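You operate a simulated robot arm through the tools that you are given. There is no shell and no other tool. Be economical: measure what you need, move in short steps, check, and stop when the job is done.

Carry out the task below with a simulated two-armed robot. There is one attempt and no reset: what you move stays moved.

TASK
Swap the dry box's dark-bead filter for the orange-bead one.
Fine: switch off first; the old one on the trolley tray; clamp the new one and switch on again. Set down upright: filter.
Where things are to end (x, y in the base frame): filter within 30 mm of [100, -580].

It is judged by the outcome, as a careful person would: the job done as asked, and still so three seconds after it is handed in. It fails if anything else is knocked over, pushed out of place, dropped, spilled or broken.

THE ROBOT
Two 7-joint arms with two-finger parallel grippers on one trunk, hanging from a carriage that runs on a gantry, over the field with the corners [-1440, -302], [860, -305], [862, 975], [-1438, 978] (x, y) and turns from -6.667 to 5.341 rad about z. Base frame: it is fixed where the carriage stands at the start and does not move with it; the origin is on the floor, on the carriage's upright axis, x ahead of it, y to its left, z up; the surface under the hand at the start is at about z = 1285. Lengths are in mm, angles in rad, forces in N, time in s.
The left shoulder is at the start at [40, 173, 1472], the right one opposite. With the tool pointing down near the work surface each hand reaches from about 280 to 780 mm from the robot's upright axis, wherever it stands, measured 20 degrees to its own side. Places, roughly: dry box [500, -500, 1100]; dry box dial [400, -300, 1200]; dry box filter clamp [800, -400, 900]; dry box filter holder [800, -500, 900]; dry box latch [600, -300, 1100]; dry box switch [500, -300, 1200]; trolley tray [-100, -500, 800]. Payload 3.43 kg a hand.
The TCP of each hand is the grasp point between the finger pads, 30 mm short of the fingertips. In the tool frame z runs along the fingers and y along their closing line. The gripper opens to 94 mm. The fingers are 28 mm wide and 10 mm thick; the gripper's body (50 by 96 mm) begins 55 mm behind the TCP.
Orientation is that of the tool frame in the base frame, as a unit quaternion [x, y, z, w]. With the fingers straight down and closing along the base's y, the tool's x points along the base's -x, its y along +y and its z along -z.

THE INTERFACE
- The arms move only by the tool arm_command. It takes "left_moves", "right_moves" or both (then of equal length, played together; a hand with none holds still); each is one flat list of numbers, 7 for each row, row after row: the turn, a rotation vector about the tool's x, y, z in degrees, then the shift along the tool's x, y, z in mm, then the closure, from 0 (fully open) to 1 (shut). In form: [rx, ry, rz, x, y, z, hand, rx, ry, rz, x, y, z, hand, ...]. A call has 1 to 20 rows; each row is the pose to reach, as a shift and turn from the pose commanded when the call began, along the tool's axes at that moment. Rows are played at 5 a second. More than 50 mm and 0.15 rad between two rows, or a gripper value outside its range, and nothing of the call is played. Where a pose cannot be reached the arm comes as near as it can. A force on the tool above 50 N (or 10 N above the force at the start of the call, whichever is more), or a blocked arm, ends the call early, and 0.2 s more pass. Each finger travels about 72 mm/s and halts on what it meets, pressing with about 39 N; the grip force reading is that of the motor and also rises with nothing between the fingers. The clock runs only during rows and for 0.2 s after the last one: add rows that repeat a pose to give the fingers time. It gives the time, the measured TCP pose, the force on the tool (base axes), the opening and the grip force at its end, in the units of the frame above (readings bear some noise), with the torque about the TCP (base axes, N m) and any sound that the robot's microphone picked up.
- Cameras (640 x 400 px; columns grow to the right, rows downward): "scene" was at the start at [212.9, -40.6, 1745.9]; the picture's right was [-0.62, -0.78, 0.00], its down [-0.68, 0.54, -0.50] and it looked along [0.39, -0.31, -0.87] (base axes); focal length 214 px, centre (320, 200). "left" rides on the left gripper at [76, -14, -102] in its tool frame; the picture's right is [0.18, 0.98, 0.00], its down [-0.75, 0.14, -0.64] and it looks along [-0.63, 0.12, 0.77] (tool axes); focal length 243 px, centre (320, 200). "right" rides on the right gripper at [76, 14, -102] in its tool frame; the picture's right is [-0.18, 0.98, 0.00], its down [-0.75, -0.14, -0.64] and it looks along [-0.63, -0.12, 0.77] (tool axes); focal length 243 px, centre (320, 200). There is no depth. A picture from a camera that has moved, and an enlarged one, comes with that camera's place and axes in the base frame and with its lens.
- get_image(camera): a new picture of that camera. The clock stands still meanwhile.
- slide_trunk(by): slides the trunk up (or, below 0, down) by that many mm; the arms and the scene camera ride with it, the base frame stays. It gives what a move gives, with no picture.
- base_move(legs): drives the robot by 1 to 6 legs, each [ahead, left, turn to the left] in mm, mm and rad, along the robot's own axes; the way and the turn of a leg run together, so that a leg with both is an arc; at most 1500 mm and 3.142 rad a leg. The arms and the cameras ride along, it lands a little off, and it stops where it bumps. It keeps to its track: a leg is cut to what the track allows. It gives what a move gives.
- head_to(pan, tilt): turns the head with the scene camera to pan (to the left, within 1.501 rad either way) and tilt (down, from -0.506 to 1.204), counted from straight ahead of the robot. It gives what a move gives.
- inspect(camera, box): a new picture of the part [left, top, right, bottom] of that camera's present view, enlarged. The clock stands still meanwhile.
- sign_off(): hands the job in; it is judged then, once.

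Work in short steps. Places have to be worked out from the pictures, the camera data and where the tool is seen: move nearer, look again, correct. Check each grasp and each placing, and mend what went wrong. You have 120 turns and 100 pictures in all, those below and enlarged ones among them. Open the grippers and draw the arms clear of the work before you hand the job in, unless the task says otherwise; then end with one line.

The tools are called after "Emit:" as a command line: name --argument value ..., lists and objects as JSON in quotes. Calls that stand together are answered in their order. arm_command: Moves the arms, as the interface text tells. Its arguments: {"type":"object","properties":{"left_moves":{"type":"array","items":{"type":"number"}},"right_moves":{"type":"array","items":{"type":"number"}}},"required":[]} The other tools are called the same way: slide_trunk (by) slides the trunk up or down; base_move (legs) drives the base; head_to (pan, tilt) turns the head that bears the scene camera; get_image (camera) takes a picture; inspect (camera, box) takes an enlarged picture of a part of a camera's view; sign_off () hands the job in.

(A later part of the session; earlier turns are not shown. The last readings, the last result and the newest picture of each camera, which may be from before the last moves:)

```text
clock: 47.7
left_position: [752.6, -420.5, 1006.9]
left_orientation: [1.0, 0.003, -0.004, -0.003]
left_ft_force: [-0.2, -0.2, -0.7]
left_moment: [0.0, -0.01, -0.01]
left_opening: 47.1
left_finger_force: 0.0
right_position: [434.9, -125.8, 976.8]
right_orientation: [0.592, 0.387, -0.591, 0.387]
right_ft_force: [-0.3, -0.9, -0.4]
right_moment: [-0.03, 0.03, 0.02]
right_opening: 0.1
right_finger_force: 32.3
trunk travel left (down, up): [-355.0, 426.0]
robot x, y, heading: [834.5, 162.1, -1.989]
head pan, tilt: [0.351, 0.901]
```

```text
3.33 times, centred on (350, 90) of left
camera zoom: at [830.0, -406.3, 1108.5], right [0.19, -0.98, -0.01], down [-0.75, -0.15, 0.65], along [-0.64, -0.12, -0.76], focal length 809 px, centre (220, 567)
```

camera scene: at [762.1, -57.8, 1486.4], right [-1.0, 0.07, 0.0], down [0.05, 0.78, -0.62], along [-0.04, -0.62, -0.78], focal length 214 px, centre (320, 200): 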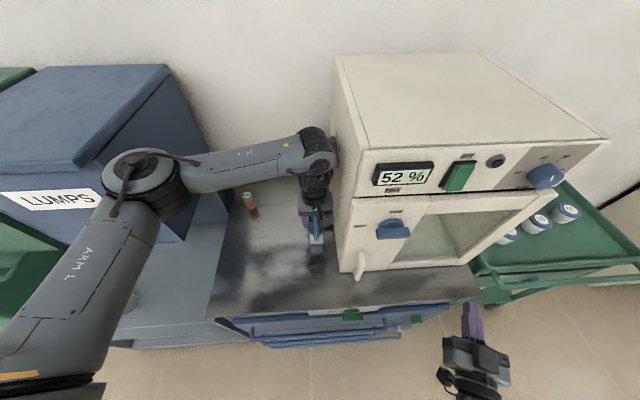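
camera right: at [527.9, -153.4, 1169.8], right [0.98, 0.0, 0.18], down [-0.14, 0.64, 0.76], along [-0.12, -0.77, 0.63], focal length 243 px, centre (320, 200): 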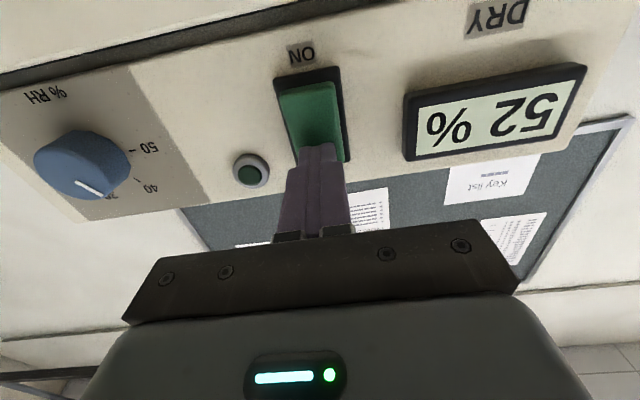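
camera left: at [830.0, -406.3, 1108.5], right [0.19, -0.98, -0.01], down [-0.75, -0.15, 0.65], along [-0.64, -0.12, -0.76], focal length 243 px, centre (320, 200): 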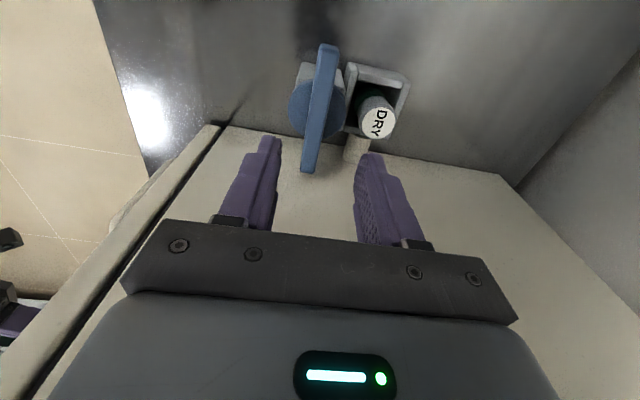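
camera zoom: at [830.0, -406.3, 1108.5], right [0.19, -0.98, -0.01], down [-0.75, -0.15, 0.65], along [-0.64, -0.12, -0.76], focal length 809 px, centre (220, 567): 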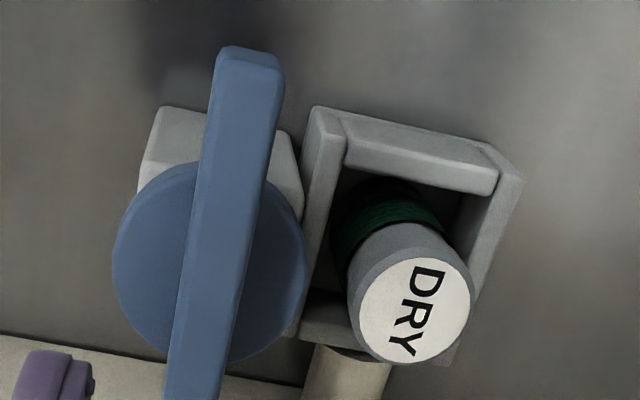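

Cap top is at about (753,−472.5,899), about 35 mm above the holder's walls (z≈864). I turn the fingers back to close along x (clear of the knob) and centre over the cap.

Emit:
arm_command --left_moves '[0, 0, -8, 0, 6, 0, 0.4, 0, 0, -16, 0, 12, 0, 0.4, 0, 0, -24, 0, 18, 0, 0.4, 0, 0, -32, 0, 24, 0, 0.4, 0, 0, -40, 0, 30, 0, 0.4, 0, 0, -48, 0, 34, 0, 0.4, 0, 0, -56, 0, 38, 0, 0.4, 0, 0, -64, 0, 42, 0, 0.4, 0, 0, -72, 0, 46, 0, 0.4, 0, 0, -80, 0, 50, 0, 0.4, 0, 0, -88, 0, 52, 0, 0.4, 0, 0, -90, 0, 52, 0, 0.4, 0, 0, -90, 0, 52, 0, 0.4]'

Emit:
get_image --camera "left"

```text
clock: 50.5
left_position: [751.2, -473.2, 1004.2]
left_orientation: [0.705, 0.709, 0.0, -0.003]
left_ft_force: [-0.7, -0.1, -0.2]
left_moment: [0.01, -0.02, -0.01]
left_opening: 56.5
left_finger_force: 0.1
right_position: [435.2, -127.9, 977.0]
right_orientation: [0.592, 0.387, -0.592, 0.387]
right_ft_force: [0.2, 0.2, -0.9]
right_moment: [0.02, 0.01, 0.03]
right_opening: 0.0
right_finger_force: 33.1
trunk travel left (down, up): [-355.0, 426.0]
robot x, y, heading: [828.6, 167.1, -1.989]
head pan, tilt: [0.351, 0.901]
```

```text
64 pictures are left
camera left: at [738.1, -397.4, 1108.0], right [0.98, 0.19, -0.01], down [0.15, -0.76, 0.64], along [0.12, -0.63, -0.77], focal length 243 px, centre (320, 200)
```

left: 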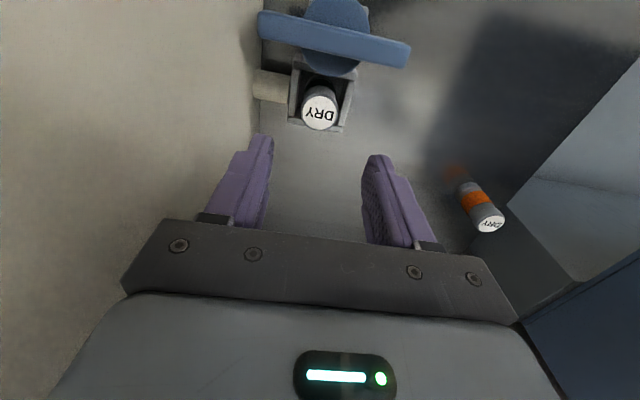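

Well aligned. Down to TCP z≈902 and close.

Emit:
arm_command --left_moves '[0, 0, 0, 0, 1, 40, 0.4, 0, 0, 0, 0, 1, 75, 0.4, 0, 0, 0, 0, 1, 90, 0.4, 0, 0, 0, 0, 1, 102, 0.4, 0, 0, 0, 0, 1, 102, 0.7, 0, 0, 0, 0, 1, 102, 1, 0, 0, 0, 0, 1, 102, 1, 0, 0, 0, 0, 1, 102, 1]'

Emit:
get_image --camera "left"

```text
clock: 52.3
left_position: [751.4, -471.9, 903.4]
left_orientation: [0.705, 0.71, -0.002, -0.003]
left_ft_force: [0.2, -0.6, 0.0]
left_moment: [-0.01, -0.01, 0.0]
left_opening: 32.4
left_finger_force: 38.9
right_position: [435.5, -126.0, 977.4]
right_orientation: [-0.591, -0.387, 0.592, -0.387]
right_ft_force: [-0.7, 0.5, -0.2]
right_moment: [-0.02, -0.02, 0.03]
right_opening: 0.0
right_finger_force: 33.8
trunk travel left (down, up): [-355.0, 426.0]
robot x, y, heading: [830.6, 164.1, -1.988]
head pan, tilt: [0.351, 0.901]
```

```text
63 pictures are left
camera left: at [738.1, -395.9, 1006.5], right [0.98, 0.19, -0.01], down [0.15, -0.76, 0.64], along [0.12, -0.63, -0.77], focal length 243 px, centre (320, 200)
```

left: 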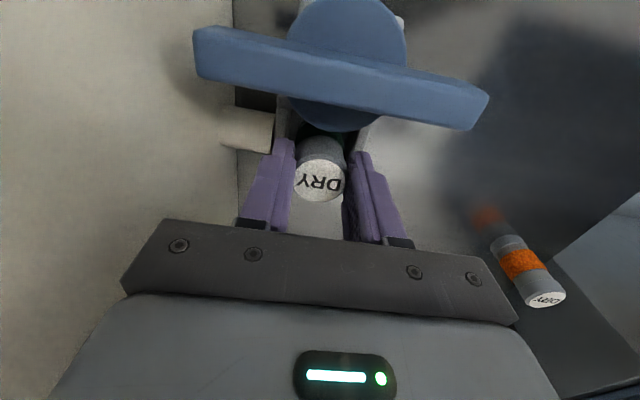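

Filter gripped (32 mm). I lift it straight up.

Emit:
arm_command --left_moves '[0, 0, 0, 0, 0, -15, 1, 0, 0, 0, 0, 0, -35, 1, 0, 0, 0, 0, 0, -60, 1, 0, 0, 0, 0, 0, -90, 1, 0, 0, 0, 0, 0, -120, 1]'

Emit:
get_image --camera "left"

Emit:
inspect --camera "scene" --box '[200, 110, 400, 310]'

```text
clock: 53.5
left_position: [753.6, -471.5, 1024.0]
left_orientation: [0.705, 0.709, 0.0, -0.005]
left_ft_force: [0.0, -0.2, -1.6]
left_moment: [-0.03, 0.0, -0.02]
left_opening: 32.4
left_finger_force: 39.3
right_position: [436.8, -127.0, 977.0]
right_orientation: [0.593, 0.386, -0.592, 0.387]
right_ft_force: [0.5, -0.8, 0.1]
right_moment: [0.02, -0.02, -0.04]
right_opening: 0.0
right_finger_force: 33.0
trunk travel left (down, up): [-355.0, 426.0]
robot x, y, heading: [826.9, 159.1, -1.99]
head pan, tilt: [0.351, 0.901]
```

```text
62 pictures are left
camera left: at [739.9, -396.1, 1127.6], right [0.98, 0.19, -0.01], down [0.15, -0.76, 0.64], along [0.12, -0.63, -0.77], focal length 243 px, centre (320, 200)
```

left: 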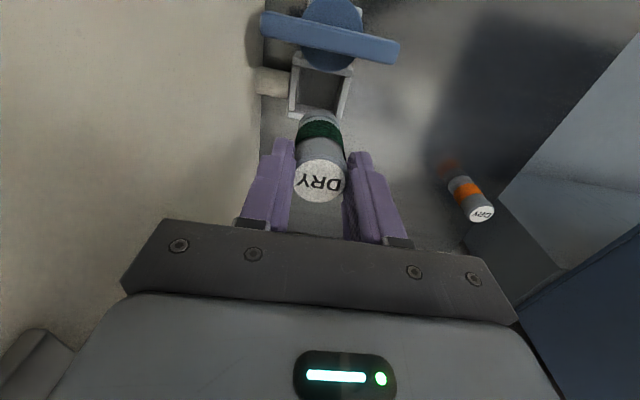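

```text
2.00 times, centred on (300, 210) of scene
camera zoom: at [762.2, -57.9, 1486.3], right [-1.0, 0.07, 0.0], down [0.05, 0.78, -0.62], along [-0.04, -0.62, -0.78], focal length 429 px, centre (360, 180)
```

zoom: 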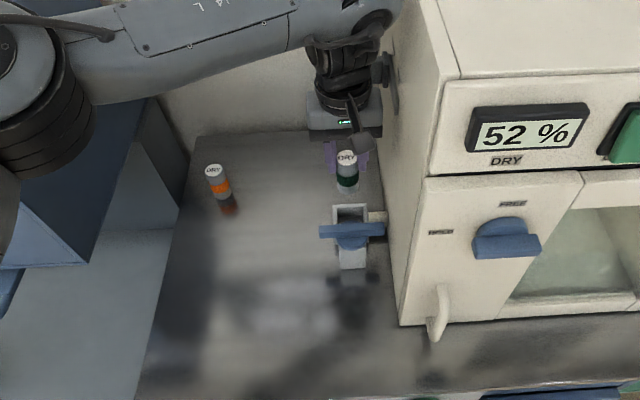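

The old filter is out. I raise the trunk 60 mm, back straight out, then carry it across in front of the box and turn toward the trolley.

Emit:
slide_trunk --by 60

Emit:
base_move --legs '[[-320, -142, 0], [414, -929, 0], [0, 0, 0.58]]'

Emit:
head_to --pan 0.0 --tilt 0.8

Emit:
get_image --camera "scene"

```text
clock: 54.5
left_position: [752.8, -471.2, 1085.1]
left_orientation: [0.705, 0.709, -0.001, -0.004]
left_ft_force: [-0.3, 0.4, -0.5]
left_moment: [-0.02, 0.01, -0.01]
left_opening: 32.5
left_finger_force: 38.5
right_position: [436.1, -126.8, 1036.5]
right_orientation: [0.592, 0.387, -0.591, 0.387]
right_ft_force: [0.1, -0.8, -1.1]
right_moment: [-0.02, 0.02, -0.01]
right_opening: 0.0
right_finger_force: 33.2
trunk travel left (down, up): [-415.0, 366.0]
robot x, y, heading: [831.5, 164.5, -1.987]
head pan, tilt: [0.351, 0.901]
```

```text
clock: 63.3
left_position: [114.5, -50.3, 1084.4]
left_orientation: [0.465, 0.885, -0.003, -0.003]
left_ft_force: [-0.5, 0.7, -0.8]
left_moment: [-0.01, -0.02, 0.0]
left_opening: 32.3
left_finger_force: 39.1
right_position: [-342.1, 56.7, 1036.6]
right_orientation: [0.452, 0.544, -0.451, 0.544]
right_ft_force: [-0.5, -0.4, -0.9]
right_moment: [0.01, 0.03, 0.01]
right_opening: 0.0
right_finger_force: 32.7
trunk travel left (down, up): [-415.0, 366.0]
robot x, y, heading: [-177.4, 513.6, -1.39]
head pan, tilt: [0.351, 0.901]
```

```text
clock: 64.1
left_position: [114.2, -50.5, 1083.9]
left_orientation: [0.465, 0.885, -0.002, -0.003]
left_ft_force: [0.1, -0.8, -0.7]
left_moment: [0.02, -0.03, 0.01]
left_opening: 32.6
left_finger_force: 39.3
right_position: [-342.9, 56.8, 1036.9]
right_orientation: [0.45, 0.545, -0.451, 0.545]
right_ft_force: [-0.2, -0.1, -0.2]
right_moment: [-0.02, 0.01, 0.02]
right_opening: 0.0
right_finger_force: 32.4
trunk travel left (down, up): [-415.0, 366.0]
robot x, y, heading: [-177.1, 514.4, -1.388]
head pan, tilt: [0.0, 0.799]
```

```text
60 pictures are left
camera scene: at [-133.8, 282.5, 1554.3], right [-0.98, -0.18, 0.0], down [-0.13, 0.71, -0.7], along [0.13, -0.69, -0.72], focal length 214 px, centre (320, 200)
```

scene: 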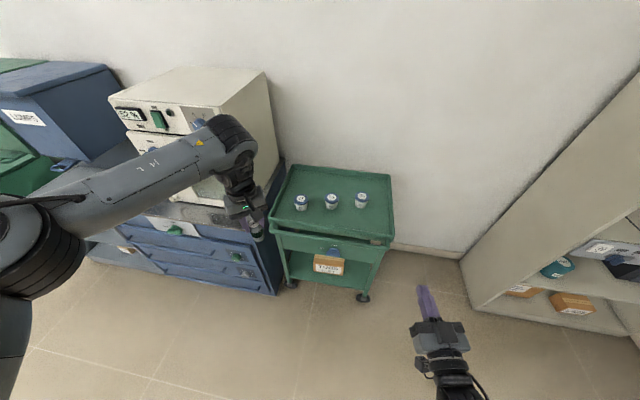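

Emit:
inspect --camera "scene" --box '[230, 140, 410, 260]'

```text
3.33 times, centred on (320, 200) of scene
camera zoom: at [-133.8, 282.5, 1554.3], right [-0.98, -0.18, 0.0], down [-0.13, 0.71, -0.7], along [0.13, -0.69, -0.72], focal length 715 px, centre (320, 200)
```

zoom: 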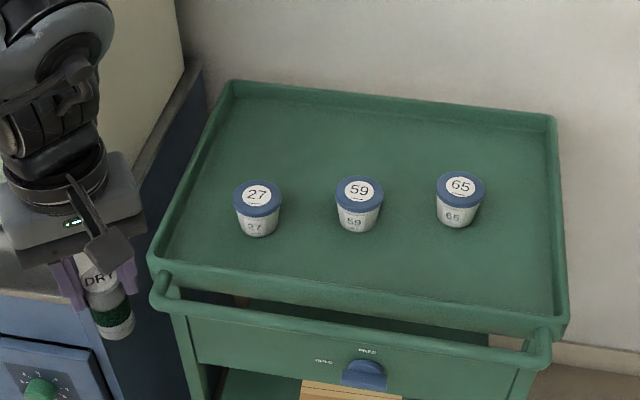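

Tray floor is about z≈785, caps at 837; the spot (100,−580) is free. I drive straight in.

Emit:
base_move --legs '[[518, -110, 0]]'

Emit:
head_to --pan 0.35 --tilt 1.0

Emit:
get_image --camera "scene"

Emit:
get_image --camera "left"

```text
clock: 67.2
left_position: [103.4, -582.5, 1084.6]
left_orientation: [0.463, 0.886, -0.003, -0.004]
left_ft_force: [-0.7, 0.1, -0.2]
left_moment: [0.0, 0.01, -0.01]
left_opening: 32.4
left_finger_force: 39.2
right_position: [-352.8, -477.2, 1038.0]
right_orientation: [0.45, 0.545, -0.45, 0.545]
right_ft_force: [0.2, 0.1, 0.5]
right_moment: [0.0, 0.02, -0.03]
right_opening: 0.0
right_finger_force: 33.0
trunk travel left (down, up): [-415.0, 366.0]
robot x, y, heading: [-192.9, -13.4, -1.386]
head pan, tilt: [0.0, 0.799]
```

```text
clock: 68.0
left_position: [103.4, -581.5, 1084.3]
left_orientation: [0.463, 0.886, -0.003, -0.005]
left_ft_force: [0.2, 0.1, 0.1]
left_moment: [0.01, 0.0, -0.05]
left_opening: 32.4
left_finger_force: 38.6
right_position: [-353.6, -477.4, 1035.8]
right_orientation: [0.45, 0.545, -0.451, 0.545]
right_ft_force: [0.2, 0.3, -0.1]
right_moment: [-0.02, 0.01, 0.0]
right_opening: 0.0
right_finger_force: 33.7
trunk travel left (down, up): [-415.0, 366.0]
robot x, y, heading: [-188.6, -12.1, -1.384]
head pan, tilt: [0.351, 1.0]
```

```text
58 pictures are left
camera scene: at [-125.8, -230.3, 1539.2], right [-0.86, -0.51, 0.0], down [-0.43, 0.72, -0.54], along [0.28, -0.46, -0.84], focal length 214 px, centre (320, 200)
```

scene: 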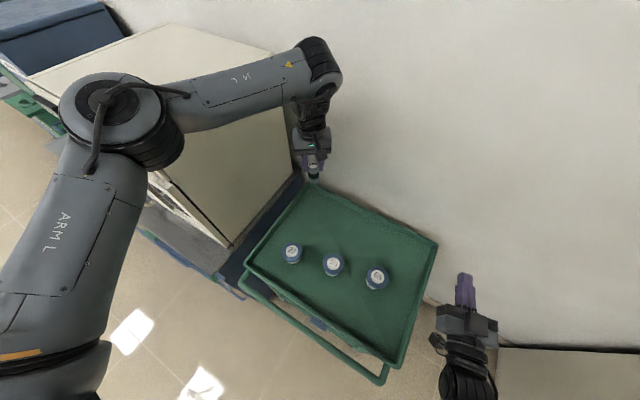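

```text
57 pictures are left
camera left: at [49.7, -526.5, 1187.4], right [0.7, 0.71, -0.01], down [0.55, -0.54, 0.64], along [0.45, -0.45, -0.77], focal length 243 px, centre (320, 200)
```

left: 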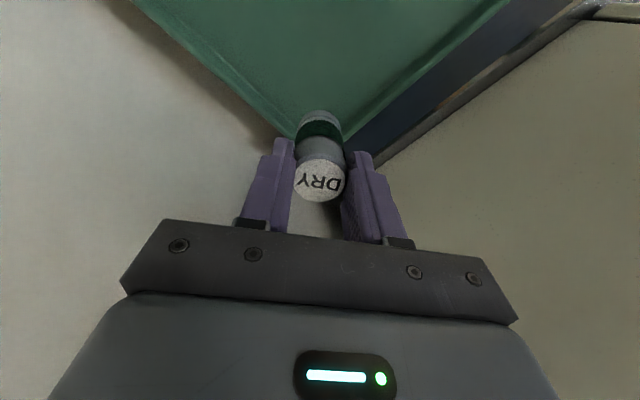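

The left elbow sits too close above the box corner to go lower here. I back out, raise the right hand for clearance, and re-approach with a more left-turned heading so the elbow stays clear of the box.

Emit:
base_move --legs '[[-299, -117, 0], [0, 0, 0.335]]'

Emit:
arm_command --right_moves '[0, 0, 0, -40, 0, 0, 1, 0, 0, 0, -80, 0, 0, 1, 0, 0, 0, -120, 0, 0, 1, 0, 0, 0, -160, 0, 0, 1, 0, 0, 0, -200, 0, 0, 1]'

```text
clock: 71.3
left_position: [108.0, -167.6, 1084.9]
left_orientation: [0.302, 0.953, -0.003, -0.002]
left_ft_force: [0.1, 0.3, -0.9]
left_moment: [0.03, 0.0, 0.01]
left_opening: 32.3
left_finger_force: 39.6
right_position: [-357.6, -224.7, 1037.0]
right_orientation: [0.35, 0.615, -0.348, 0.615]
right_ft_force: [-0.1, 0.1, 0.3]
right_moment: [0.0, 0.0, -0.01]
right_opening: 0.0
right_finger_force: 32.7
trunk travel left (down, up): [-415.0, 366.0]
robot x, y, heading: [-363.7, 265.3, -1.038]
head pan, tilt: [0.351, 1.0]
```

```text
clock: 72.5
left_position: [108.4, -168.1, 1085.8]
left_orientation: [0.302, 0.953, -0.002, -0.003]
left_ft_force: [-0.1, -0.1, -1.6]
left_moment: [-0.02, -0.01, 0.02]
left_opening: 32.1
left_finger_force: 39.1
right_position: [-359.2, -226.2, 1056.6]
right_orientation: [0.349, 0.615, -0.348, 0.615]
right_ft_force: [0.6, 0.3, 0.9]
right_moment: [0.03, 0.01, -0.01]
right_opening: 0.0
right_finger_force: 32.8
right hand out of reach, approached as far as the arm can: row 1, 2, 3, 4, 5
trunk travel left (down, up): [-415.0, 366.0]
robot x, y, heading: [-363.5, 265.7, -1.039]
head pan, tilt: [0.351, 1.0]
```

The right arm is cramped that way; I return it to a fingers-down pose, higher and further out.

Emit:
arm_command --right_moves '[0, 7.5, 0, -5, -12, -2, 1, 0, 15, 0, -15, -25, -4, 1, 0, 22.5, 0, -25, -38, -6, 1, 0, 30, 0, -35, -50, -8, 1, 0, 37.5, 0, -45, -63, -10, 1, 0, 45, 0, -55, -76, -12, 1, 0, 52.5, 0, -65, -89, -14, 1, 0, 60, 0, -75, -102, -16, 1, 0, 67.5, 0, -85, -115, -18, 1, 0, 75, 0, -95, -128, -20, 1, 0, 82.5, 0, -105, -140, -22, 1, 0, 90, 0, -115, -150, -24, 1, 0, 90, 0, -135, -170, -24, 1, 0, 90, 0, -135, -170, -24, 1]'

```text
clock: 75.5
left_position: [106.5, -167.4, 1084.5]
left_orientation: [0.303, 0.953, -0.003, -0.004]
left_ft_force: [1.0, 0.1, -1.1]
left_moment: [0.02, -0.01, -0.01]
left_opening: 32.9
left_finger_force: 39.5
right_position: [-498.3, -307.3, 1181.7]
right_orientation: [0.493, 0.87, 0.0, 0.0]
right_ft_force: [-0.1, -0.9, 0.2]
right_moment: [0.04, -0.01, 0.03]
right_opening: 0.0
right_finger_force: 32.4
right hand out of reach, approached as far as the arm can: row 1, 2, 3, 4, 5, 6, 7, 8, 13, 14
trunk travel left (down, up): [-415.0, 366.0]
robot x, y, heading: [-363.5, 264.2, -1.035]
head pan, tilt: [0.351, 1.0]
```

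Hand is up; I tuck it nearer to the body so it won't near the wall.

Emit:
arm_command --right_moves '[0, 0, 0, 30, 35, 0, 1, 0, 0, 0, 60, 70, 0, 1, 0, 0, 0, 90, 106, 0, 1, 0, 0, 0, 90, 106, 0, 1]'

Emit:
base_move --legs '[[355, -210, 0]]'

Emit:
get_image --camera "scene"

Emit:
get_image --camera "left"

```text
clock: 76.5
left_position: [107.6, -167.6, 1084.6]
left_orientation: [0.303, 0.953, -0.002, -0.003]
left_ft_force: [0.2, 0.8, -1.0]
left_moment: [0.03, 0.02, 0.01]
left_opening: 32.5
left_finger_force: 39.1
right_position: [-453.0, -175.5, 1182.3]
right_orientation: [0.494, 0.87, 0.0, 0.0]
right_ft_force: [-0.3, -0.1, -0.2]
right_moment: [0.0, -0.02, 0.01]
right_opening: 0.0
right_finger_force: 32.7
trunk travel left (down, up): [-415.0, 366.0]
robot x, y, heading: [-363.5, 263.9, -1.039]
head pan, tilt: [0.351, 1.0]
```

```text
clock: 79.0
left_position: [113.7, -573.8, 1084.3]
left_orientation: [0.298, 0.955, -0.003, -0.002]
left_ft_force: [1.4, -0.6, -1.0]
left_moment: [0.0, -0.01, 0.0]
left_opening: 32.4
left_finger_force: 38.8
right_position: [-446.4, -587.6, 1183.2]
right_orientation: [0.49, 0.872, 0.001, 0.0]
right_ft_force: [0.6, 0.1, -0.7]
right_moment: [0.05, -0.03, 0.02]
right_opening: 0.0
right_finger_force: 32.7
trunk travel left (down, up): [-415.0, 366.0]
robot x, y, heading: [-362.8, -144.3, -1.024]
head pan, tilt: [0.351, 1.0]
```

```text
56 pictures are left
camera scene: at [-222.8, -325.5, 1539.2], right [-0.63, -0.78, 0.0], down [-0.66, 0.53, -0.54], along [0.42, -0.34, -0.84], focal length 214 px, centre (320, 200)
```

scene: 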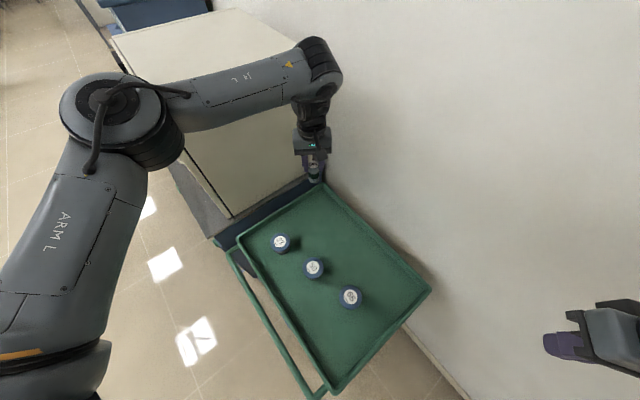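

```text
55 pictures are left
camera left: at [44.8, -541.5, 1187.5], right [0.41, 0.91, -0.01], down [0.7, -0.31, 0.64], along [0.58, -0.27, -0.77], focal length 243 px, centre (320, 200)
```

left: 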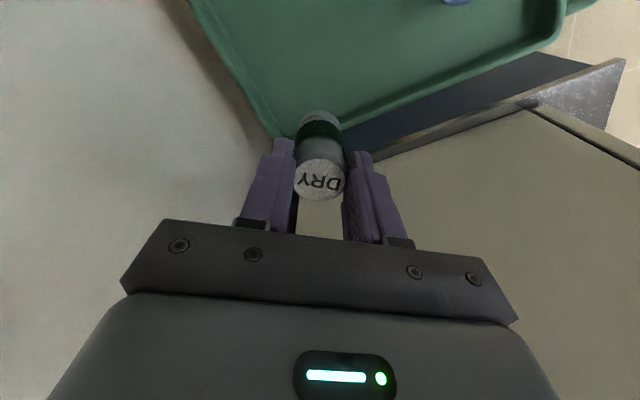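

The elbow is now at roughly (165,−270), clear of the box. I lower the trunk 180 mm and check.

Emit:
slide_trunk --by -180

Emit:
get_image --camera "left"

Emit:
get_image --camera "scene"

```text
clock: 81.0
left_position: [115.2, -573.5, 904.9]
left_orientation: [0.298, 0.955, -0.003, -0.002]
left_ft_force: [-0.3, -0.9, -0.9]
left_moment: [0.01, 0.01, -0.02]
left_opening: 32.5
left_finger_force: 39.0
right_position: [-446.0, -587.9, 1003.0]
right_orientation: [0.489, 0.872, 0.0, -0.001]
right_ft_force: [-0.2, -0.1, 0.6]
right_moment: [-0.01, 0.0, 0.0]
right_opening: 0.0
right_finger_force: 33.0
trunk travel left (down, up): [-235.0, 546.0]
robot x, y, heading: [-361.2, -147.0, -1.031]
head pan, tilt: [0.351, 1.0]
```

```text
54 pictures are left
camera left: at [44.9, -541.2, 1007.5], right [0.41, 0.91, -0.01], down [0.7, -0.31, 0.64], along [0.58, -0.27, -0.77], focal length 243 px, centre (320, 200)
```

left: 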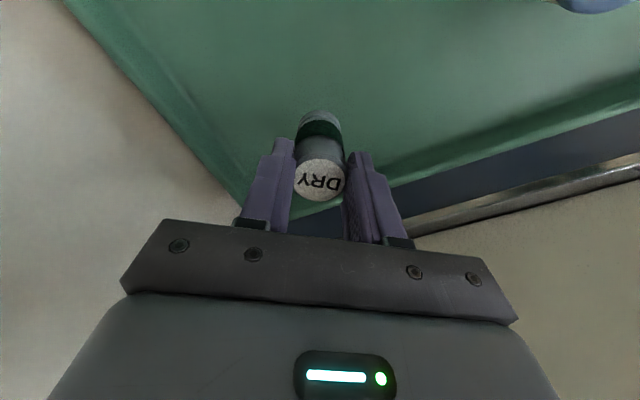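

```text
53 pictures are left
camera scene: at [-222.8, -325.3, 1359.2], right [-0.63, -0.78, 0.0], down [-0.66, 0.53, -0.54], along [0.42, -0.34, -0.84], focal length 214 px, centre (320, 200)
```

scene: 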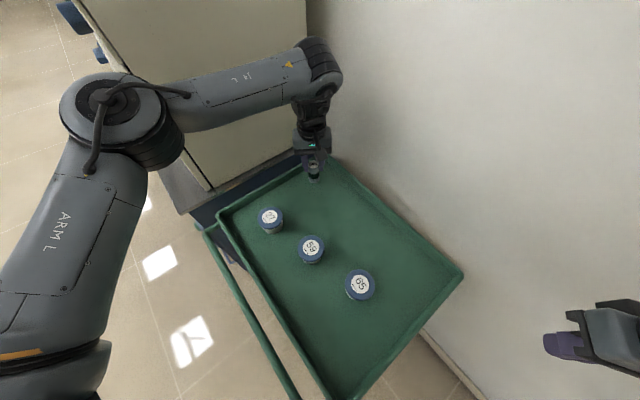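

I centre on (100,−580) with the arm and descend to just above the tray floor.

Emit:
arm_command --left_moves '[0, 0, 0, 4, -7, 15, 1, 0, 0, 0, 8, -14, 30, 1, 0, 0, 0, 8, -14, 38, 1]'

Emit:
inspect --camera "left" --box '[220, 60, 420, 230]'

Emit:
inspect --camera "scene" --box '[270, 120, 370, 210]'

```text
clock: 81.8
left_position: [99.6, -580.6, 865.4]
left_orientation: [0.298, 0.955, -0.003, -0.003]
left_ft_force: [-0.5, 0.3, -0.3]
left_moment: [-0.01, -0.03, 0.01]
left_opening: 32.4
left_finger_force: 38.9
right_position: [-446.4, -586.9, 1004.6]
right_orientation: [0.49, 0.872, 0.0, 0.001]
right_ft_force: [0.6, 0.1, 0.1]
right_moment: [0.02, -0.02, -0.02]
right_opening: 0.0
right_finger_force: 33.3
trunk travel left (down, up): [-235.0, 546.0]
robot x, y, heading: [-358.0, -148.4, -1.026]
head pan, tilt: [0.351, 1.0]
```

```text
2.35 times, centred on (320, 145) of left
camera zoom: at [29.6, -548.3, 969.6], right [0.41, 0.91, -0.01], down [0.7, -0.31, 0.64], along [0.58, -0.27, -0.77], focal length 571 px, centre (320, 329)
```

zoom: 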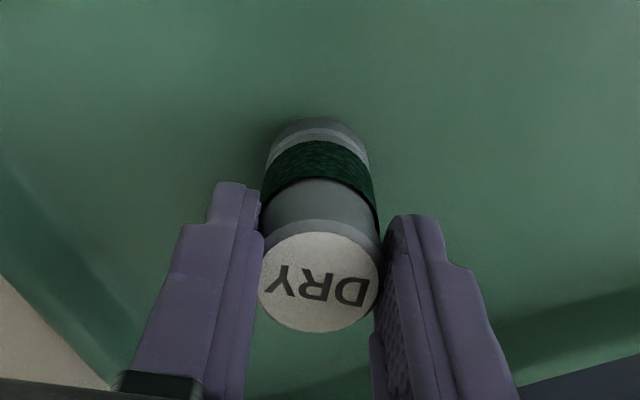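

```text
4.44 times, centred on (320, 165) of scene
camera zoom: at [-222.8, -325.1, 1359.1], right [-0.63, -0.78, 0.0], down [-0.66, 0.53, -0.54], along [0.42, -0.34, -0.84], focal length 953 px, centre (320, 356)
```

zoom: 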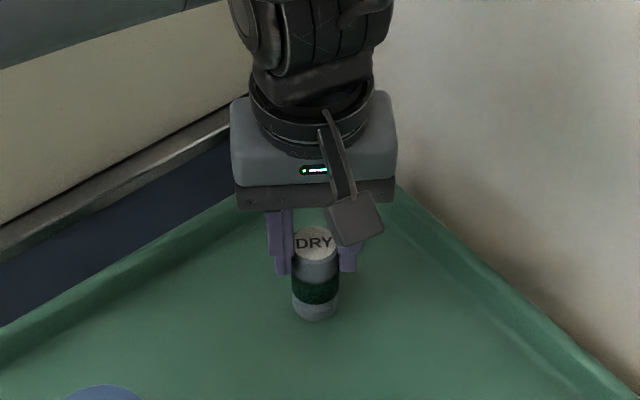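

Filter bottom is at about z≈793. I creep down to contact.

Emit:
arm_command --left_moves '[0, 0, 0, 0, 0, 2, 1, 0, 0, 0, 0, 0, 4, 1, 0, 0, 0, 0, 0, 6, 1]'

```text
clock: 82.6
left_position: [99.2, -580.1, 860.9]
left_orientation: [0.298, 0.955, -0.003, -0.003]
left_ft_force: [-1.6, 0.9, 3.2]
left_moment: [0.09, 0.03, 0.05]
left_opening: 32.4
left_finger_force: 38.7
right_position: [-444.9, -586.1, 1002.8]
right_orientation: [0.489, 0.872, 0.001, 0.001]
right_ft_force: [-0.2, 1.0, 0.8]
right_moment: [-0.01, -0.01, 0.01]
right_opening: 0.0
right_finger_force: 33.1
trunk travel left (down, up): [-235.0, 546.0]
robot x, y, heading: [-362.4, -144.2, -1.023]
head pan, tilt: [0.351, 1.0]
```

Emit:
arm_command --left_moves '[0, 0, 0, 0, 0, 1.5, 1, 0, 0, 0, 0, 0, 1.5, 1]'

Emit:
inspect --camera "scene" --box '[270, 120, 370, 210]'

```text
clock: 83.2
left_position: [98.0, -578.8, 860.9]
left_orientation: [0.298, 0.955, -0.004, -0.003]
left_ft_force: [-4.6, 6.0, 21.1]
left_moment: [0.52, 0.11, 0.08]
left_opening: 32.5
left_finger_force: 38.5
right_position: [-445.9, -587.8, 1003.4]
right_orientation: [0.489, 0.872, 0.0, 0.0]
right_ft_force: [-0.3, -0.4, -0.2]
right_moment: [0.01, 0.02, 0.0]
right_opening: 0.0
right_finger_force: 32.4
trunk travel left (down, up): [-235.0, 546.0]
robot x, y, heading: [-359.3, -145.4, -1.022]
head pan, tilt: [0.351, 1.0]
```

```text
4.44 times, centred on (320, 165) of scene
camera zoom: at [-222.6, -325.3, 1359.5], right [-0.63, -0.78, 0.0], down [-0.66, 0.53, -0.54], along [0.42, -0.34, -0.84], focal length 953 px, centre (320, 356)
```

zoom: 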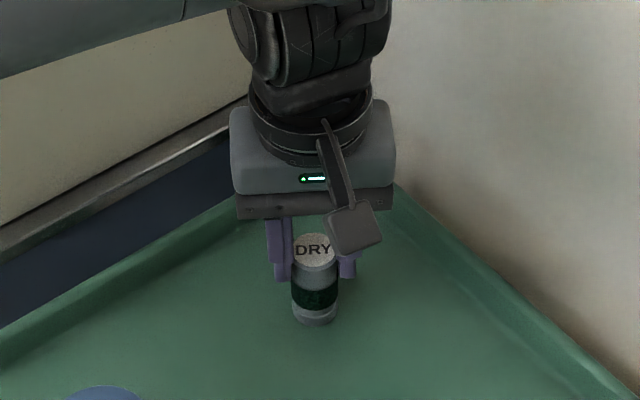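

Firm contact (21 N). I ease off slightly, open, and rise.

Emit:
arm_command --left_moves '[0, 0, 0, 0, 0, -1.5, 1, 0, 0, 0, 0, 0, -1.5, 0.6, 0, 0, 0, 0, 0, -1.5, 0.5, 0, 0, 0, 0, 0, -1.5, 0.5, 0, 0, 0, 0, 0, -30, 0.5, 0, 0, 0, 0, 0, -70, 0.5, 0, 0, 0, 0, 0, -110, 0.5]'

Emit:
get_image --camera "left"

Emit:
inspect --camera "scene" --box '[270, 120, 370, 210]'

```text
clock: 84.8
left_position: [101.5, -581.5, 970.2]
left_orientation: [0.299, 0.954, -0.002, -0.004]
left_ft_force: [-0.9, 0.1, 0.2]
left_moment: [0.0, 0.01, 0.01]
left_opening: 47.0
left_finger_force: 0.0
right_position: [-445.7, -587.8, 1002.7]
right_orientation: [0.489, 0.872, 0.0, 0.0]
right_ft_force: [0.5, -0.7, -0.2]
right_moment: [0.0, 0.0, -0.01]
right_opening: 0.0
right_finger_force: 32.3
trunk travel left (down, up): [-235.0, 546.0]
robot x, y, heading: [-358.7, -146.4, -1.026]
head pan, tilt: [0.351, 1.0]
```

```text
49 pictures are left
camera left: at [32.0, -549.0, 1072.1], right [0.41, 0.91, -0.01], down [0.7, -0.31, 0.64], along [0.58, -0.26, -0.77], focal length 243 px, centre (320, 200)
```

left: 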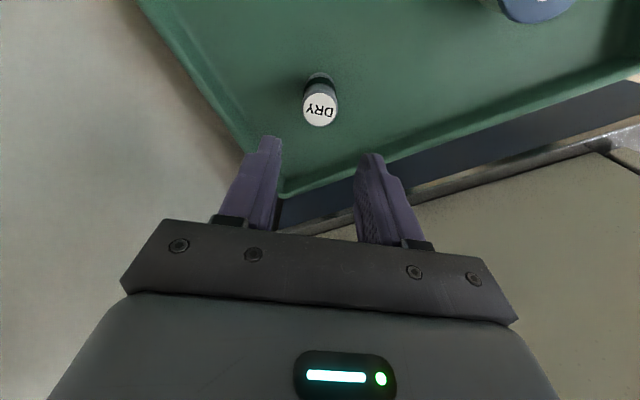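

```text
4.44 times, centred on (320, 165) of scene
camera zoom: at [-222.7, -325.5, 1359.1], right [-0.63, -0.78, 0.0], down [-0.66, 0.53, -0.54], along [0.42, -0.34, -0.84], focal length 953 px, centre (320, 356)
```

zoom: 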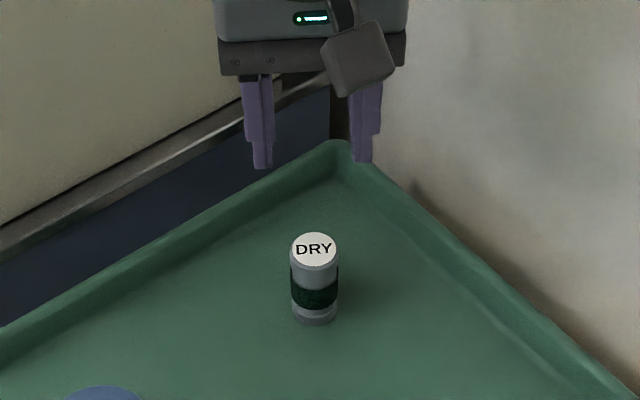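

Old filter stands upright at target. I raise the trunk, back out, and go over to the new filter's side to inspect it.

Emit:
slide_trunk --by 180

Emit:
base_move --legs '[[-530, 322, 0], [0, 0, -0.624], [-95, 1180, 0]]'

Emit:
head_to --pan 0.35 --tilt 0.8

Emit:
get_image --camera "scene"

```text
clock: 86.8
left_position: [100.0, -581.0, 1147.8]
left_orientation: [0.298, 0.954, -0.003, -0.004]
left_ft_force: [-0.6, -0.3, 0.3]
left_moment: [0.0, 0.01, -0.01]
left_opening: 46.8
left_finger_force: 0.0
right_position: [-446.5, -586.8, 1182.3]
right_orientation: [0.49, 0.872, 0.0, 0.0]
right_ft_force: [0.6, -0.8, 0.4]
right_moment: [0.01, -0.04, 0.01]
right_opening: 0.0
right_finger_force: 33.4
trunk travel left (down, up): [-415.0, 366.0]
robot x, y, heading: [-358.0, -145.4, -1.026]
head pan, tilt: [0.351, 1.0]
```

```text
clock: 97.5
left_position: [926.7, -120.9, 1149.3]
left_orientation: [0.57, 0.822, -0.001, -0.003]
left_ft_force: [-0.1, 0.1, 0.2]
left_moment: [0.0, -0.02, -0.04]
left_opening: 47.1
left_finger_force: 0.1
right_position: [474.1, 185.6, 1183.2]
right_orientation: [0.727, 0.686, 0.0, 0.001]
right_ft_force: [0.5, 0.6, -0.5]
right_moment: [0.02, 0.0, -0.01]
right_opening: 0.0
right_finger_force: 33.3
trunk travel left (down, up): [-415.0, 366.0]
robot x, y, heading: [794.9, 500.3, -1.629]
head pan, tilt: [0.351, 1.0]
```

```text
clock: 98.2
left_position: [927.6, -122.0, 1149.9]
left_orientation: [0.569, 0.822, -0.002, -0.005]
left_ft_force: [-0.7, 1.2, 0.3]
left_moment: [-0.03, 0.03, 0.03]
left_opening: 47.3
left_finger_force: 0.0
right_position: [473.4, 183.4, 1184.4]
right_orientation: [0.727, 0.687, 0.0, 0.0]
right_ft_force: [-0.4, 0.8, 1.3]
right_moment: [0.01, -0.03, 0.01]
right_opening: 0.2
right_finger_force: 32.7
trunk travel left (down, up): [-415.0, 366.0]
robot x, y, heading: [795.0, 503.0, -1.633]
head pan, tilt: [0.351, 0.799]
```

```text
47 pictures are left
camera scene: at [809.3, 262.9, 1554.2], right [-0.96, -0.28, 0.0], down [-0.2, 0.69, -0.7], along [0.2, -0.67, -0.72], focal length 214 px, centre (320, 200)
```

scene: 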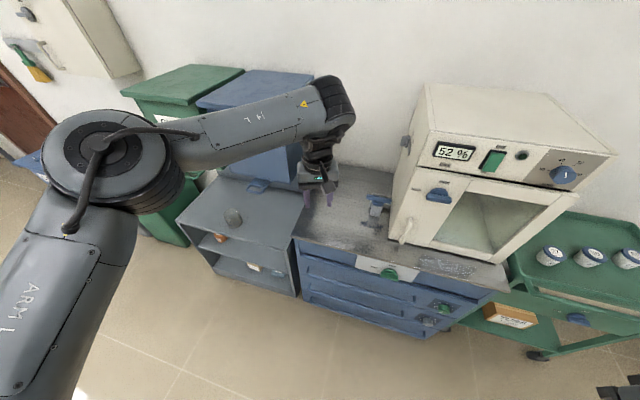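

Emit:
inspect --camera "scene" --box '[170, 50, 410, 250]'

Emit:
get_image --camera "left"

```text
2.00 times, centred on (290, 150) of scene
camera zoom: at [809.3, 262.9, 1554.2], right [-0.96, -0.28, 0.0], down [-0.2, 0.69, -0.7], along [0.2, -0.67, -0.72], focal length 429 px, centre (380, 300)
```

zoom: 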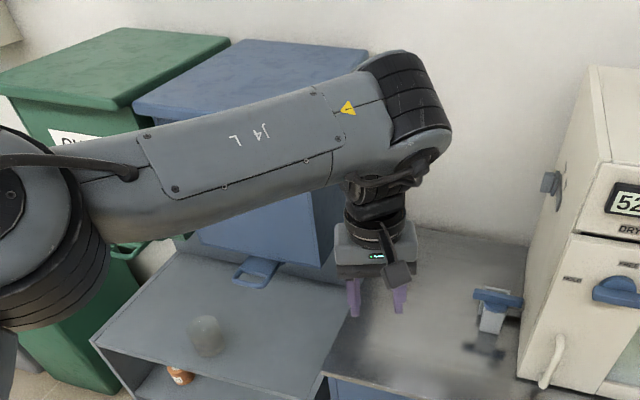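

```text
45 pictures are left
camera left: at [888.6, -55.8, 1251.9], right [0.86, 0.52, -0.01], down [0.4, -0.66, 0.64], along [0.33, -0.55, -0.77], focal length 243 px, centre (320, 200)
```

left: 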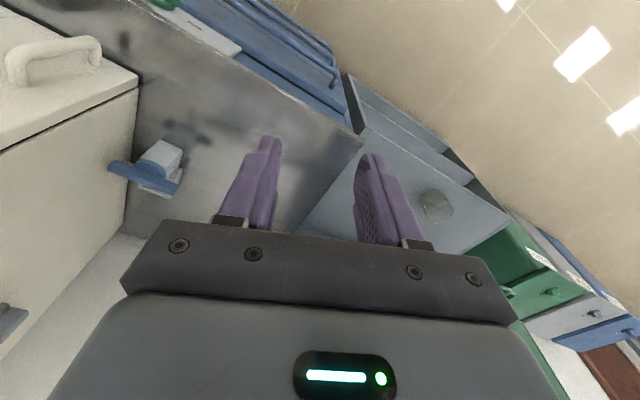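

LUMPS bin's corner is near (1150,−455) with top ~1240, so a vertical reach to the new filter (995,−578, top 887) would bring the forearm too close. I'll pick it with fingers tilted 35° forward, set it in open bench space, then regrasp vertically. First I square the hand and tilt it.

Emit:
arm_command --left_moves '[0, 0, 7, 0, 0, 0, 0.4, 0, 0, 14, 0, 0, 0, 0.4, 0, 0, 20.6, 0, 0, 0, 0.4, 0, 0, 20.6, 0, 0, 0, 0.4]'

Emit:
arm_command --left_moves '[0, -7, 0, -25, 0, 5, 0.4, 0, -14, 0, -50, 0, 10, 0.4, 0, -21, 0, -75, 0, 15, 0.4, 0, -28, 0, -100, 0, 20, 0.4, 0, -35, 0, -120, 0, 25, 0.4, 0, -35, 0, -120, 0, 25, 0.4]'

```text
clock: 99.2
left_position: [927.8, -122.4, 1148.6]
left_orientation: [0.707, 0.707, -0.003, -0.003]
left_ft_force: [-0.9, -0.8, -0.2]
left_moment: [0.01, -0.02, -0.02]
left_opening: 56.2
left_finger_force: 0.1
right_position: [474.3, 183.5, 1183.5]
right_orientation: [0.727, 0.686, 0.0, -0.001]
right_ft_force: [0.7, 0.6, -0.2]
right_moment: [-0.01, -0.01, 0.01]
right_opening: 0.0
right_finger_force: 33.2
trunk travel left (down, up): [-415.0, 366.0]
robot x, y, heading: [793.5, 496.6, -1.627]
head pan, tilt: [0.351, 0.799]
```

```text
clock: 100.6
left_position: [926.6, -242.1, 1121.7]
left_orientation: [0.673, 0.676, -0.215, 0.21]
left_ft_force: [0.0, 0.4, -0.5]
left_moment: [0.0, -0.02, 0.02]
left_opening: 56.4
left_finger_force: 0.1
right_position: [474.2, 185.8, 1183.6]
right_orientation: [0.727, 0.686, 0.0, 0.0]
right_ft_force: [-0.9, -0.6, -0.1]
right_moment: [0.0, 0.03, 0.03]
right_opening: 0.0
right_finger_force: 33.3
trunk travel left (down, up): [-415.0, 366.0]
robot x, y, heading: [798.7, 497.5, -1.628]
head pan, tilt: [0.351, 0.799]
```

Emit:
base_move --legs '[[233, 70, 0]]'

Emit:
slide_trunk --by -130

Emit:
get_image --camera "left"

Emit:
get_image --camera "scene"

```text
clock: 102.4
left_position: [975.0, -488.0, 1121.8]
left_orientation: [0.677, 0.672, -0.215, 0.208]
left_ft_force: [0.7, -0.3, -0.3]
left_moment: [0.03, 0.01, 0.03]
left_opening: 56.4
left_finger_force: 0.1
right_position: [526.6, -59.6, 1183.8]
right_orientation: [0.73, 0.684, 0.0, 0.0]
right_ft_force: [0.1, 0.1, 0.8]
right_moment: [0.04, 0.01, -0.04]
right_opening: 0.2
right_finger_force: 32.7
trunk travel left (down, up): [-415.0, 366.0]
robot x, y, heading: [849.7, 253.5, -1.638]
head pan, tilt: [0.351, 0.799]
```

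```text
clock: 104.0
left_position: [975.5, -488.0, 992.8]
left_orientation: [0.676, 0.673, -0.216, 0.208]
left_ft_force: [0.5, -0.9, 0.7]
left_moment: [0.01, 0.04, 0.03]
left_opening: 56.3
left_finger_force: 0.1
right_position: [526.1, -57.7, 1053.6]
right_orientation: [0.729, 0.684, 0.0, 0.0]
right_ft_force: [0.1, -0.4, 0.4]
right_moment: [0.0, 0.04, 0.01]
right_opening: 0.0
right_finger_force: 33.2
trunk travel left (down, up): [-285.0, 496.0]
robot x, y, heading: [845.3, 252.9, -1.641]
head pan, tilt: [0.351, 0.799]
```

```text
44 pictures are left
camera left: at [962.6, -366.6, 1032.8], right [0.98, 0.14, -0.11], down [0.15, -0.25, 0.96], along [0.11, -0.96, -0.27], focal length 243 px, centre (320, 200)
```

left: 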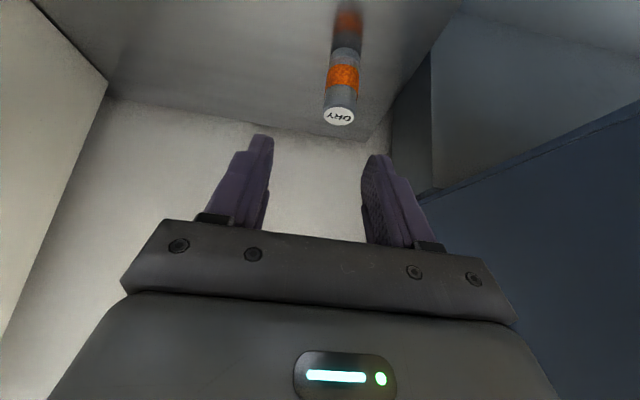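

```text
43 pictures are left
camera scene: at [861.4, 17.2, 1424.4], right [-0.96, -0.28, 0.0], down [-0.2, 0.69, -0.7], along [0.19, -0.67, -0.72], focal length 214 px, centre (320, 200)
```

scene: 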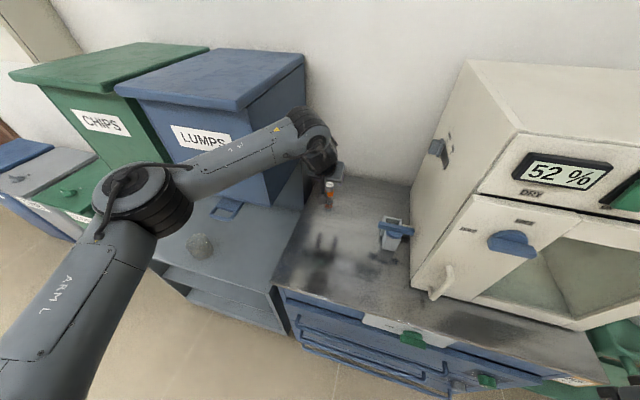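

Filter confirmed at (996,−575). The elbow is well clear of the bins. I drive in the remaining 88 mm.

Emit:
base_move --legs '[[87, 14, 0]]'

Emit:
slide_trunk --by -70

Emit:
get_image --camera "left"

```text
clock: 105.1
left_position: [984.5, -578.0, 992.4]
left_orientation: [0.676, 0.673, -0.215, 0.208]
left_ft_force: [-0.2, -0.5, -0.5]
left_moment: [0.06, -0.02, 0.01]
left_opening: 56.8
left_finger_force: 0.0
right_position: [534.0, -148.6, 1051.7]
right_orientation: [0.729, 0.684, 0.0, 0.0]
right_ft_force: [0.5, -0.4, 0.4]
right_moment: [0.03, 0.02, 0.06]
right_opening: 0.0
right_finger_force: 33.3
trunk travel left (down, up): [-285.0, 496.0]
robot x, y, heading: [855.3, 165.6, -1.64]
head pan, tilt: [0.351, 0.799]
```

```text
clock: 106.2
left_position: [983.2, -577.5, 923.0]
left_orientation: [0.676, 0.673, -0.216, 0.209]
left_ft_force: [0.7, 0.3, -0.2]
left_moment: [0.02, 0.0, 0.0]
left_opening: 56.5
left_finger_force: 0.1
right_position: [534.4, -147.3, 983.0]
right_orientation: [0.73, 0.684, 0.0, 0.001]
right_ft_force: [-0.5, 1.6, 0.3]
right_moment: [-0.01, 0.01, -0.01]
right_opening: 0.0
right_finger_force: 32.5
trunk travel left (down, up): [-215.0, 566.0]
robot x, y, heading: [857.6, 164.7, -1.638]
head pan, tilt: [0.351, 0.799]
```

```text
42 pictures are left
camera left: at [970.6, -455.6, 962.8], right [0.98, 0.14, -0.11], down [0.15, -0.25, 0.96], along [0.11, -0.96, -0.27], focal length 243 px, centre (320, 200)
```

left: 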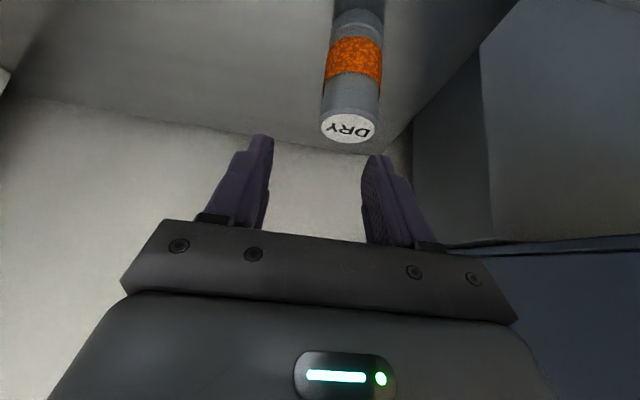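

Offset is ~11 mm in x. I shift sideways first, then descend and close.

Emit:
arm_command --left_moves '[0, 0, 0, -3, 6, -4, 0.3, 0, 0, 0, -1, 11.5, -6, 0.3, 0, 0, 0, 10, 11.5, 10, 0.3, 0, 0, 0, 22, 11.5, 25, 0.3, 0, 0, 0, 33, 11.5, 39.5, 0.3, 0, 0, 0, 33, 11.5, 39.5, 0.3]'

Emit:
get_image --camera "left"

```text
clock: 107.6
left_position: [989.6, -569.7, 871.3]
left_orientation: [0.677, 0.672, -0.218, 0.207]
left_ft_force: [0.4, -0.8, -0.1]
left_moment: [-0.01, -0.01, -0.01]
left_opening: 65.8
left_finger_force: 0.0
right_position: [530.5, -145.2, 983.6]
right_orientation: [0.73, 0.684, 0.0, -0.001]
right_ft_force: [-0.5, 0.4, 0.2]
right_moment: [0.0, 0.0, 0.01]
right_opening: 0.0
right_finger_force: 32.2
trunk travel left (down, up): [-215.0, 566.0]
robot x, y, heading: [856.7, 164.6, -1.644]
head pan, tilt: [0.351, 0.799]
```

```text
41 pictures are left
camera left: at [978.5, -449.0, 911.7], right [0.98, 0.14, -0.12], down [0.15, -0.25, 0.96], along [0.11, -0.96, -0.27], focal length 243 px, centre (320, 200)
```

left: 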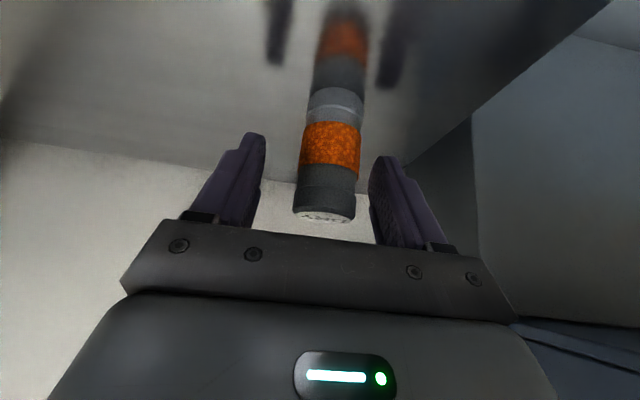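

Filter is between the fingers; close and lift a little.

Emit:
arm_command --left_moves '[0, 0, 0, 0, 2.5, 0, 0.4, 0, 0, 0, 0, 2.5, 0, 0.6, 0, 0, 0, 0, 2.5, 0, 0.8, 0, 0, 0, 0, 2.5, 0, 1, 0, 0, 0, 0, 2.5, 0, 1, 0, 0, 0, 0, 2.5, 0, 1]'

Emit:
get_image --camera "left"

```text
clock: 109.0
left_position: [990.0, -570.6, 870.7]
left_orientation: [0.676, 0.673, -0.217, 0.207]
left_ft_force: [2.3, 1.1, 5.4]
left_moment: [0.07, -0.02, -0.02]
left_opening: 37.1
left_finger_force: 38.6
right_position: [527.5, -145.1, 983.9]
right_orientation: [0.729, 0.684, 0.0, -0.002]
right_ft_force: [0.0, 0.7, -0.5]
right_moment: [-0.01, 0.0, -0.05]
right_opening: 0.0
right_finger_force: 32.5
trunk travel left (down, up): [-215.0, 566.0]
robot x, y, heading: [857.1, 163.1, -1.637]
head pan, tilt: [0.351, 0.799]
```

```text
40 pictures are left
camera left: at [977.8, -448.7, 911.4], right [0.98, 0.14, -0.12], down [0.15, -0.25, 0.96], along [0.11, -0.96, -0.27], focal length 243 px, centre (320, 200)
```

left: 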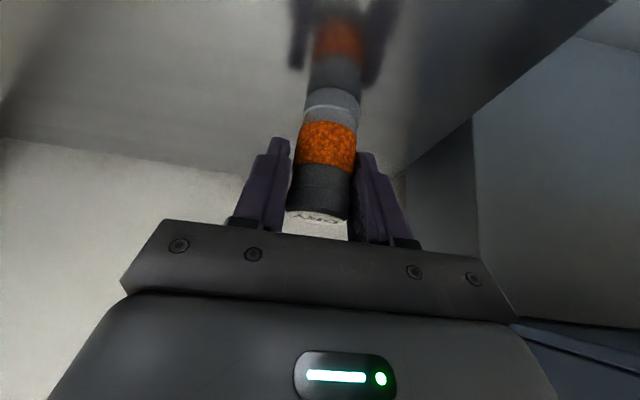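

Emit:
inspect --camera "left" --box '[230, 70, 430, 240]'

Emit:
inspect --camera "scene" --box '[270, 110, 430, 240]'

```text
2.35 times, centred on (330, 155) of left
camera zoom: at [977.8, -448.7, 911.4], right [0.98, 0.14, -0.12], down [0.15, -0.25, 0.96], along [0.11, -0.96, -0.27], focal length 571 px, centre (296, 306)
```

zoom: 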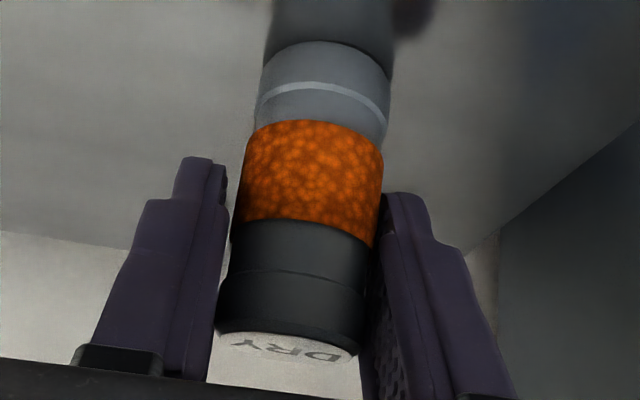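

```text
3.08 times, centred on (350, 175) of scene
camera zoom: at [865.4, -70.1, 1353.9], right [-0.96, -0.28, 0.0], down [-0.2, 0.69, -0.7], along [0.19, -0.67, -0.72], focal length 660 px, centre (228, 277)
```

zoom: 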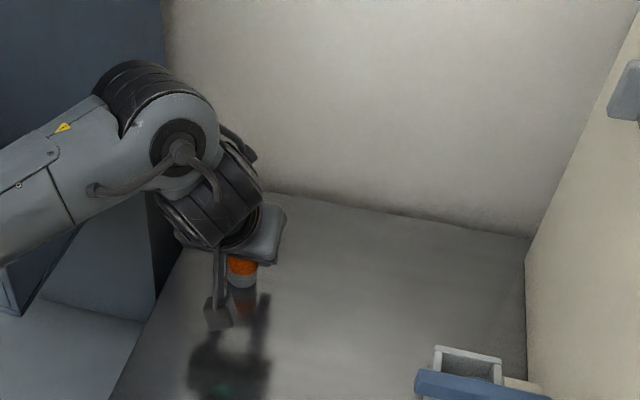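

Opening reads 37 though the filter is ~32–33. I hold the close a little longer to see if it settles.

Emit:
arm_command --left_moves '[0, 0, 0, 0, 0, 0, 1, 0, 0, 0, 0, 0, 0, 1, 0, 0, 0, 0, 0, 0, 1]'

```text
clock: 109.8
left_position: [990.1, -570.3, 870.0]
left_orientation: [0.676, 0.673, -0.217, 0.208]
left_ft_force: [2.8, 0.8, 8.9]
left_moment: [-0.01, 0.02, -0.01]
left_opening: 37.2
left_finger_force: 38.6
right_position: [528.0, -145.1, 984.1]
right_orientation: [0.73, 0.684, 0.0, -0.002]
right_ft_force: [-0.1, -0.1, 0.3]
right_moment: [-0.01, 0.0, 0.01]
right_opening: 0.0
right_finger_force: 33.1
trunk travel left (down, up): [-215.0, 566.0]
robot x, y, heading: [857.9, 168.4, -1.641]
head pan, tilt: [0.351, 0.799]
```

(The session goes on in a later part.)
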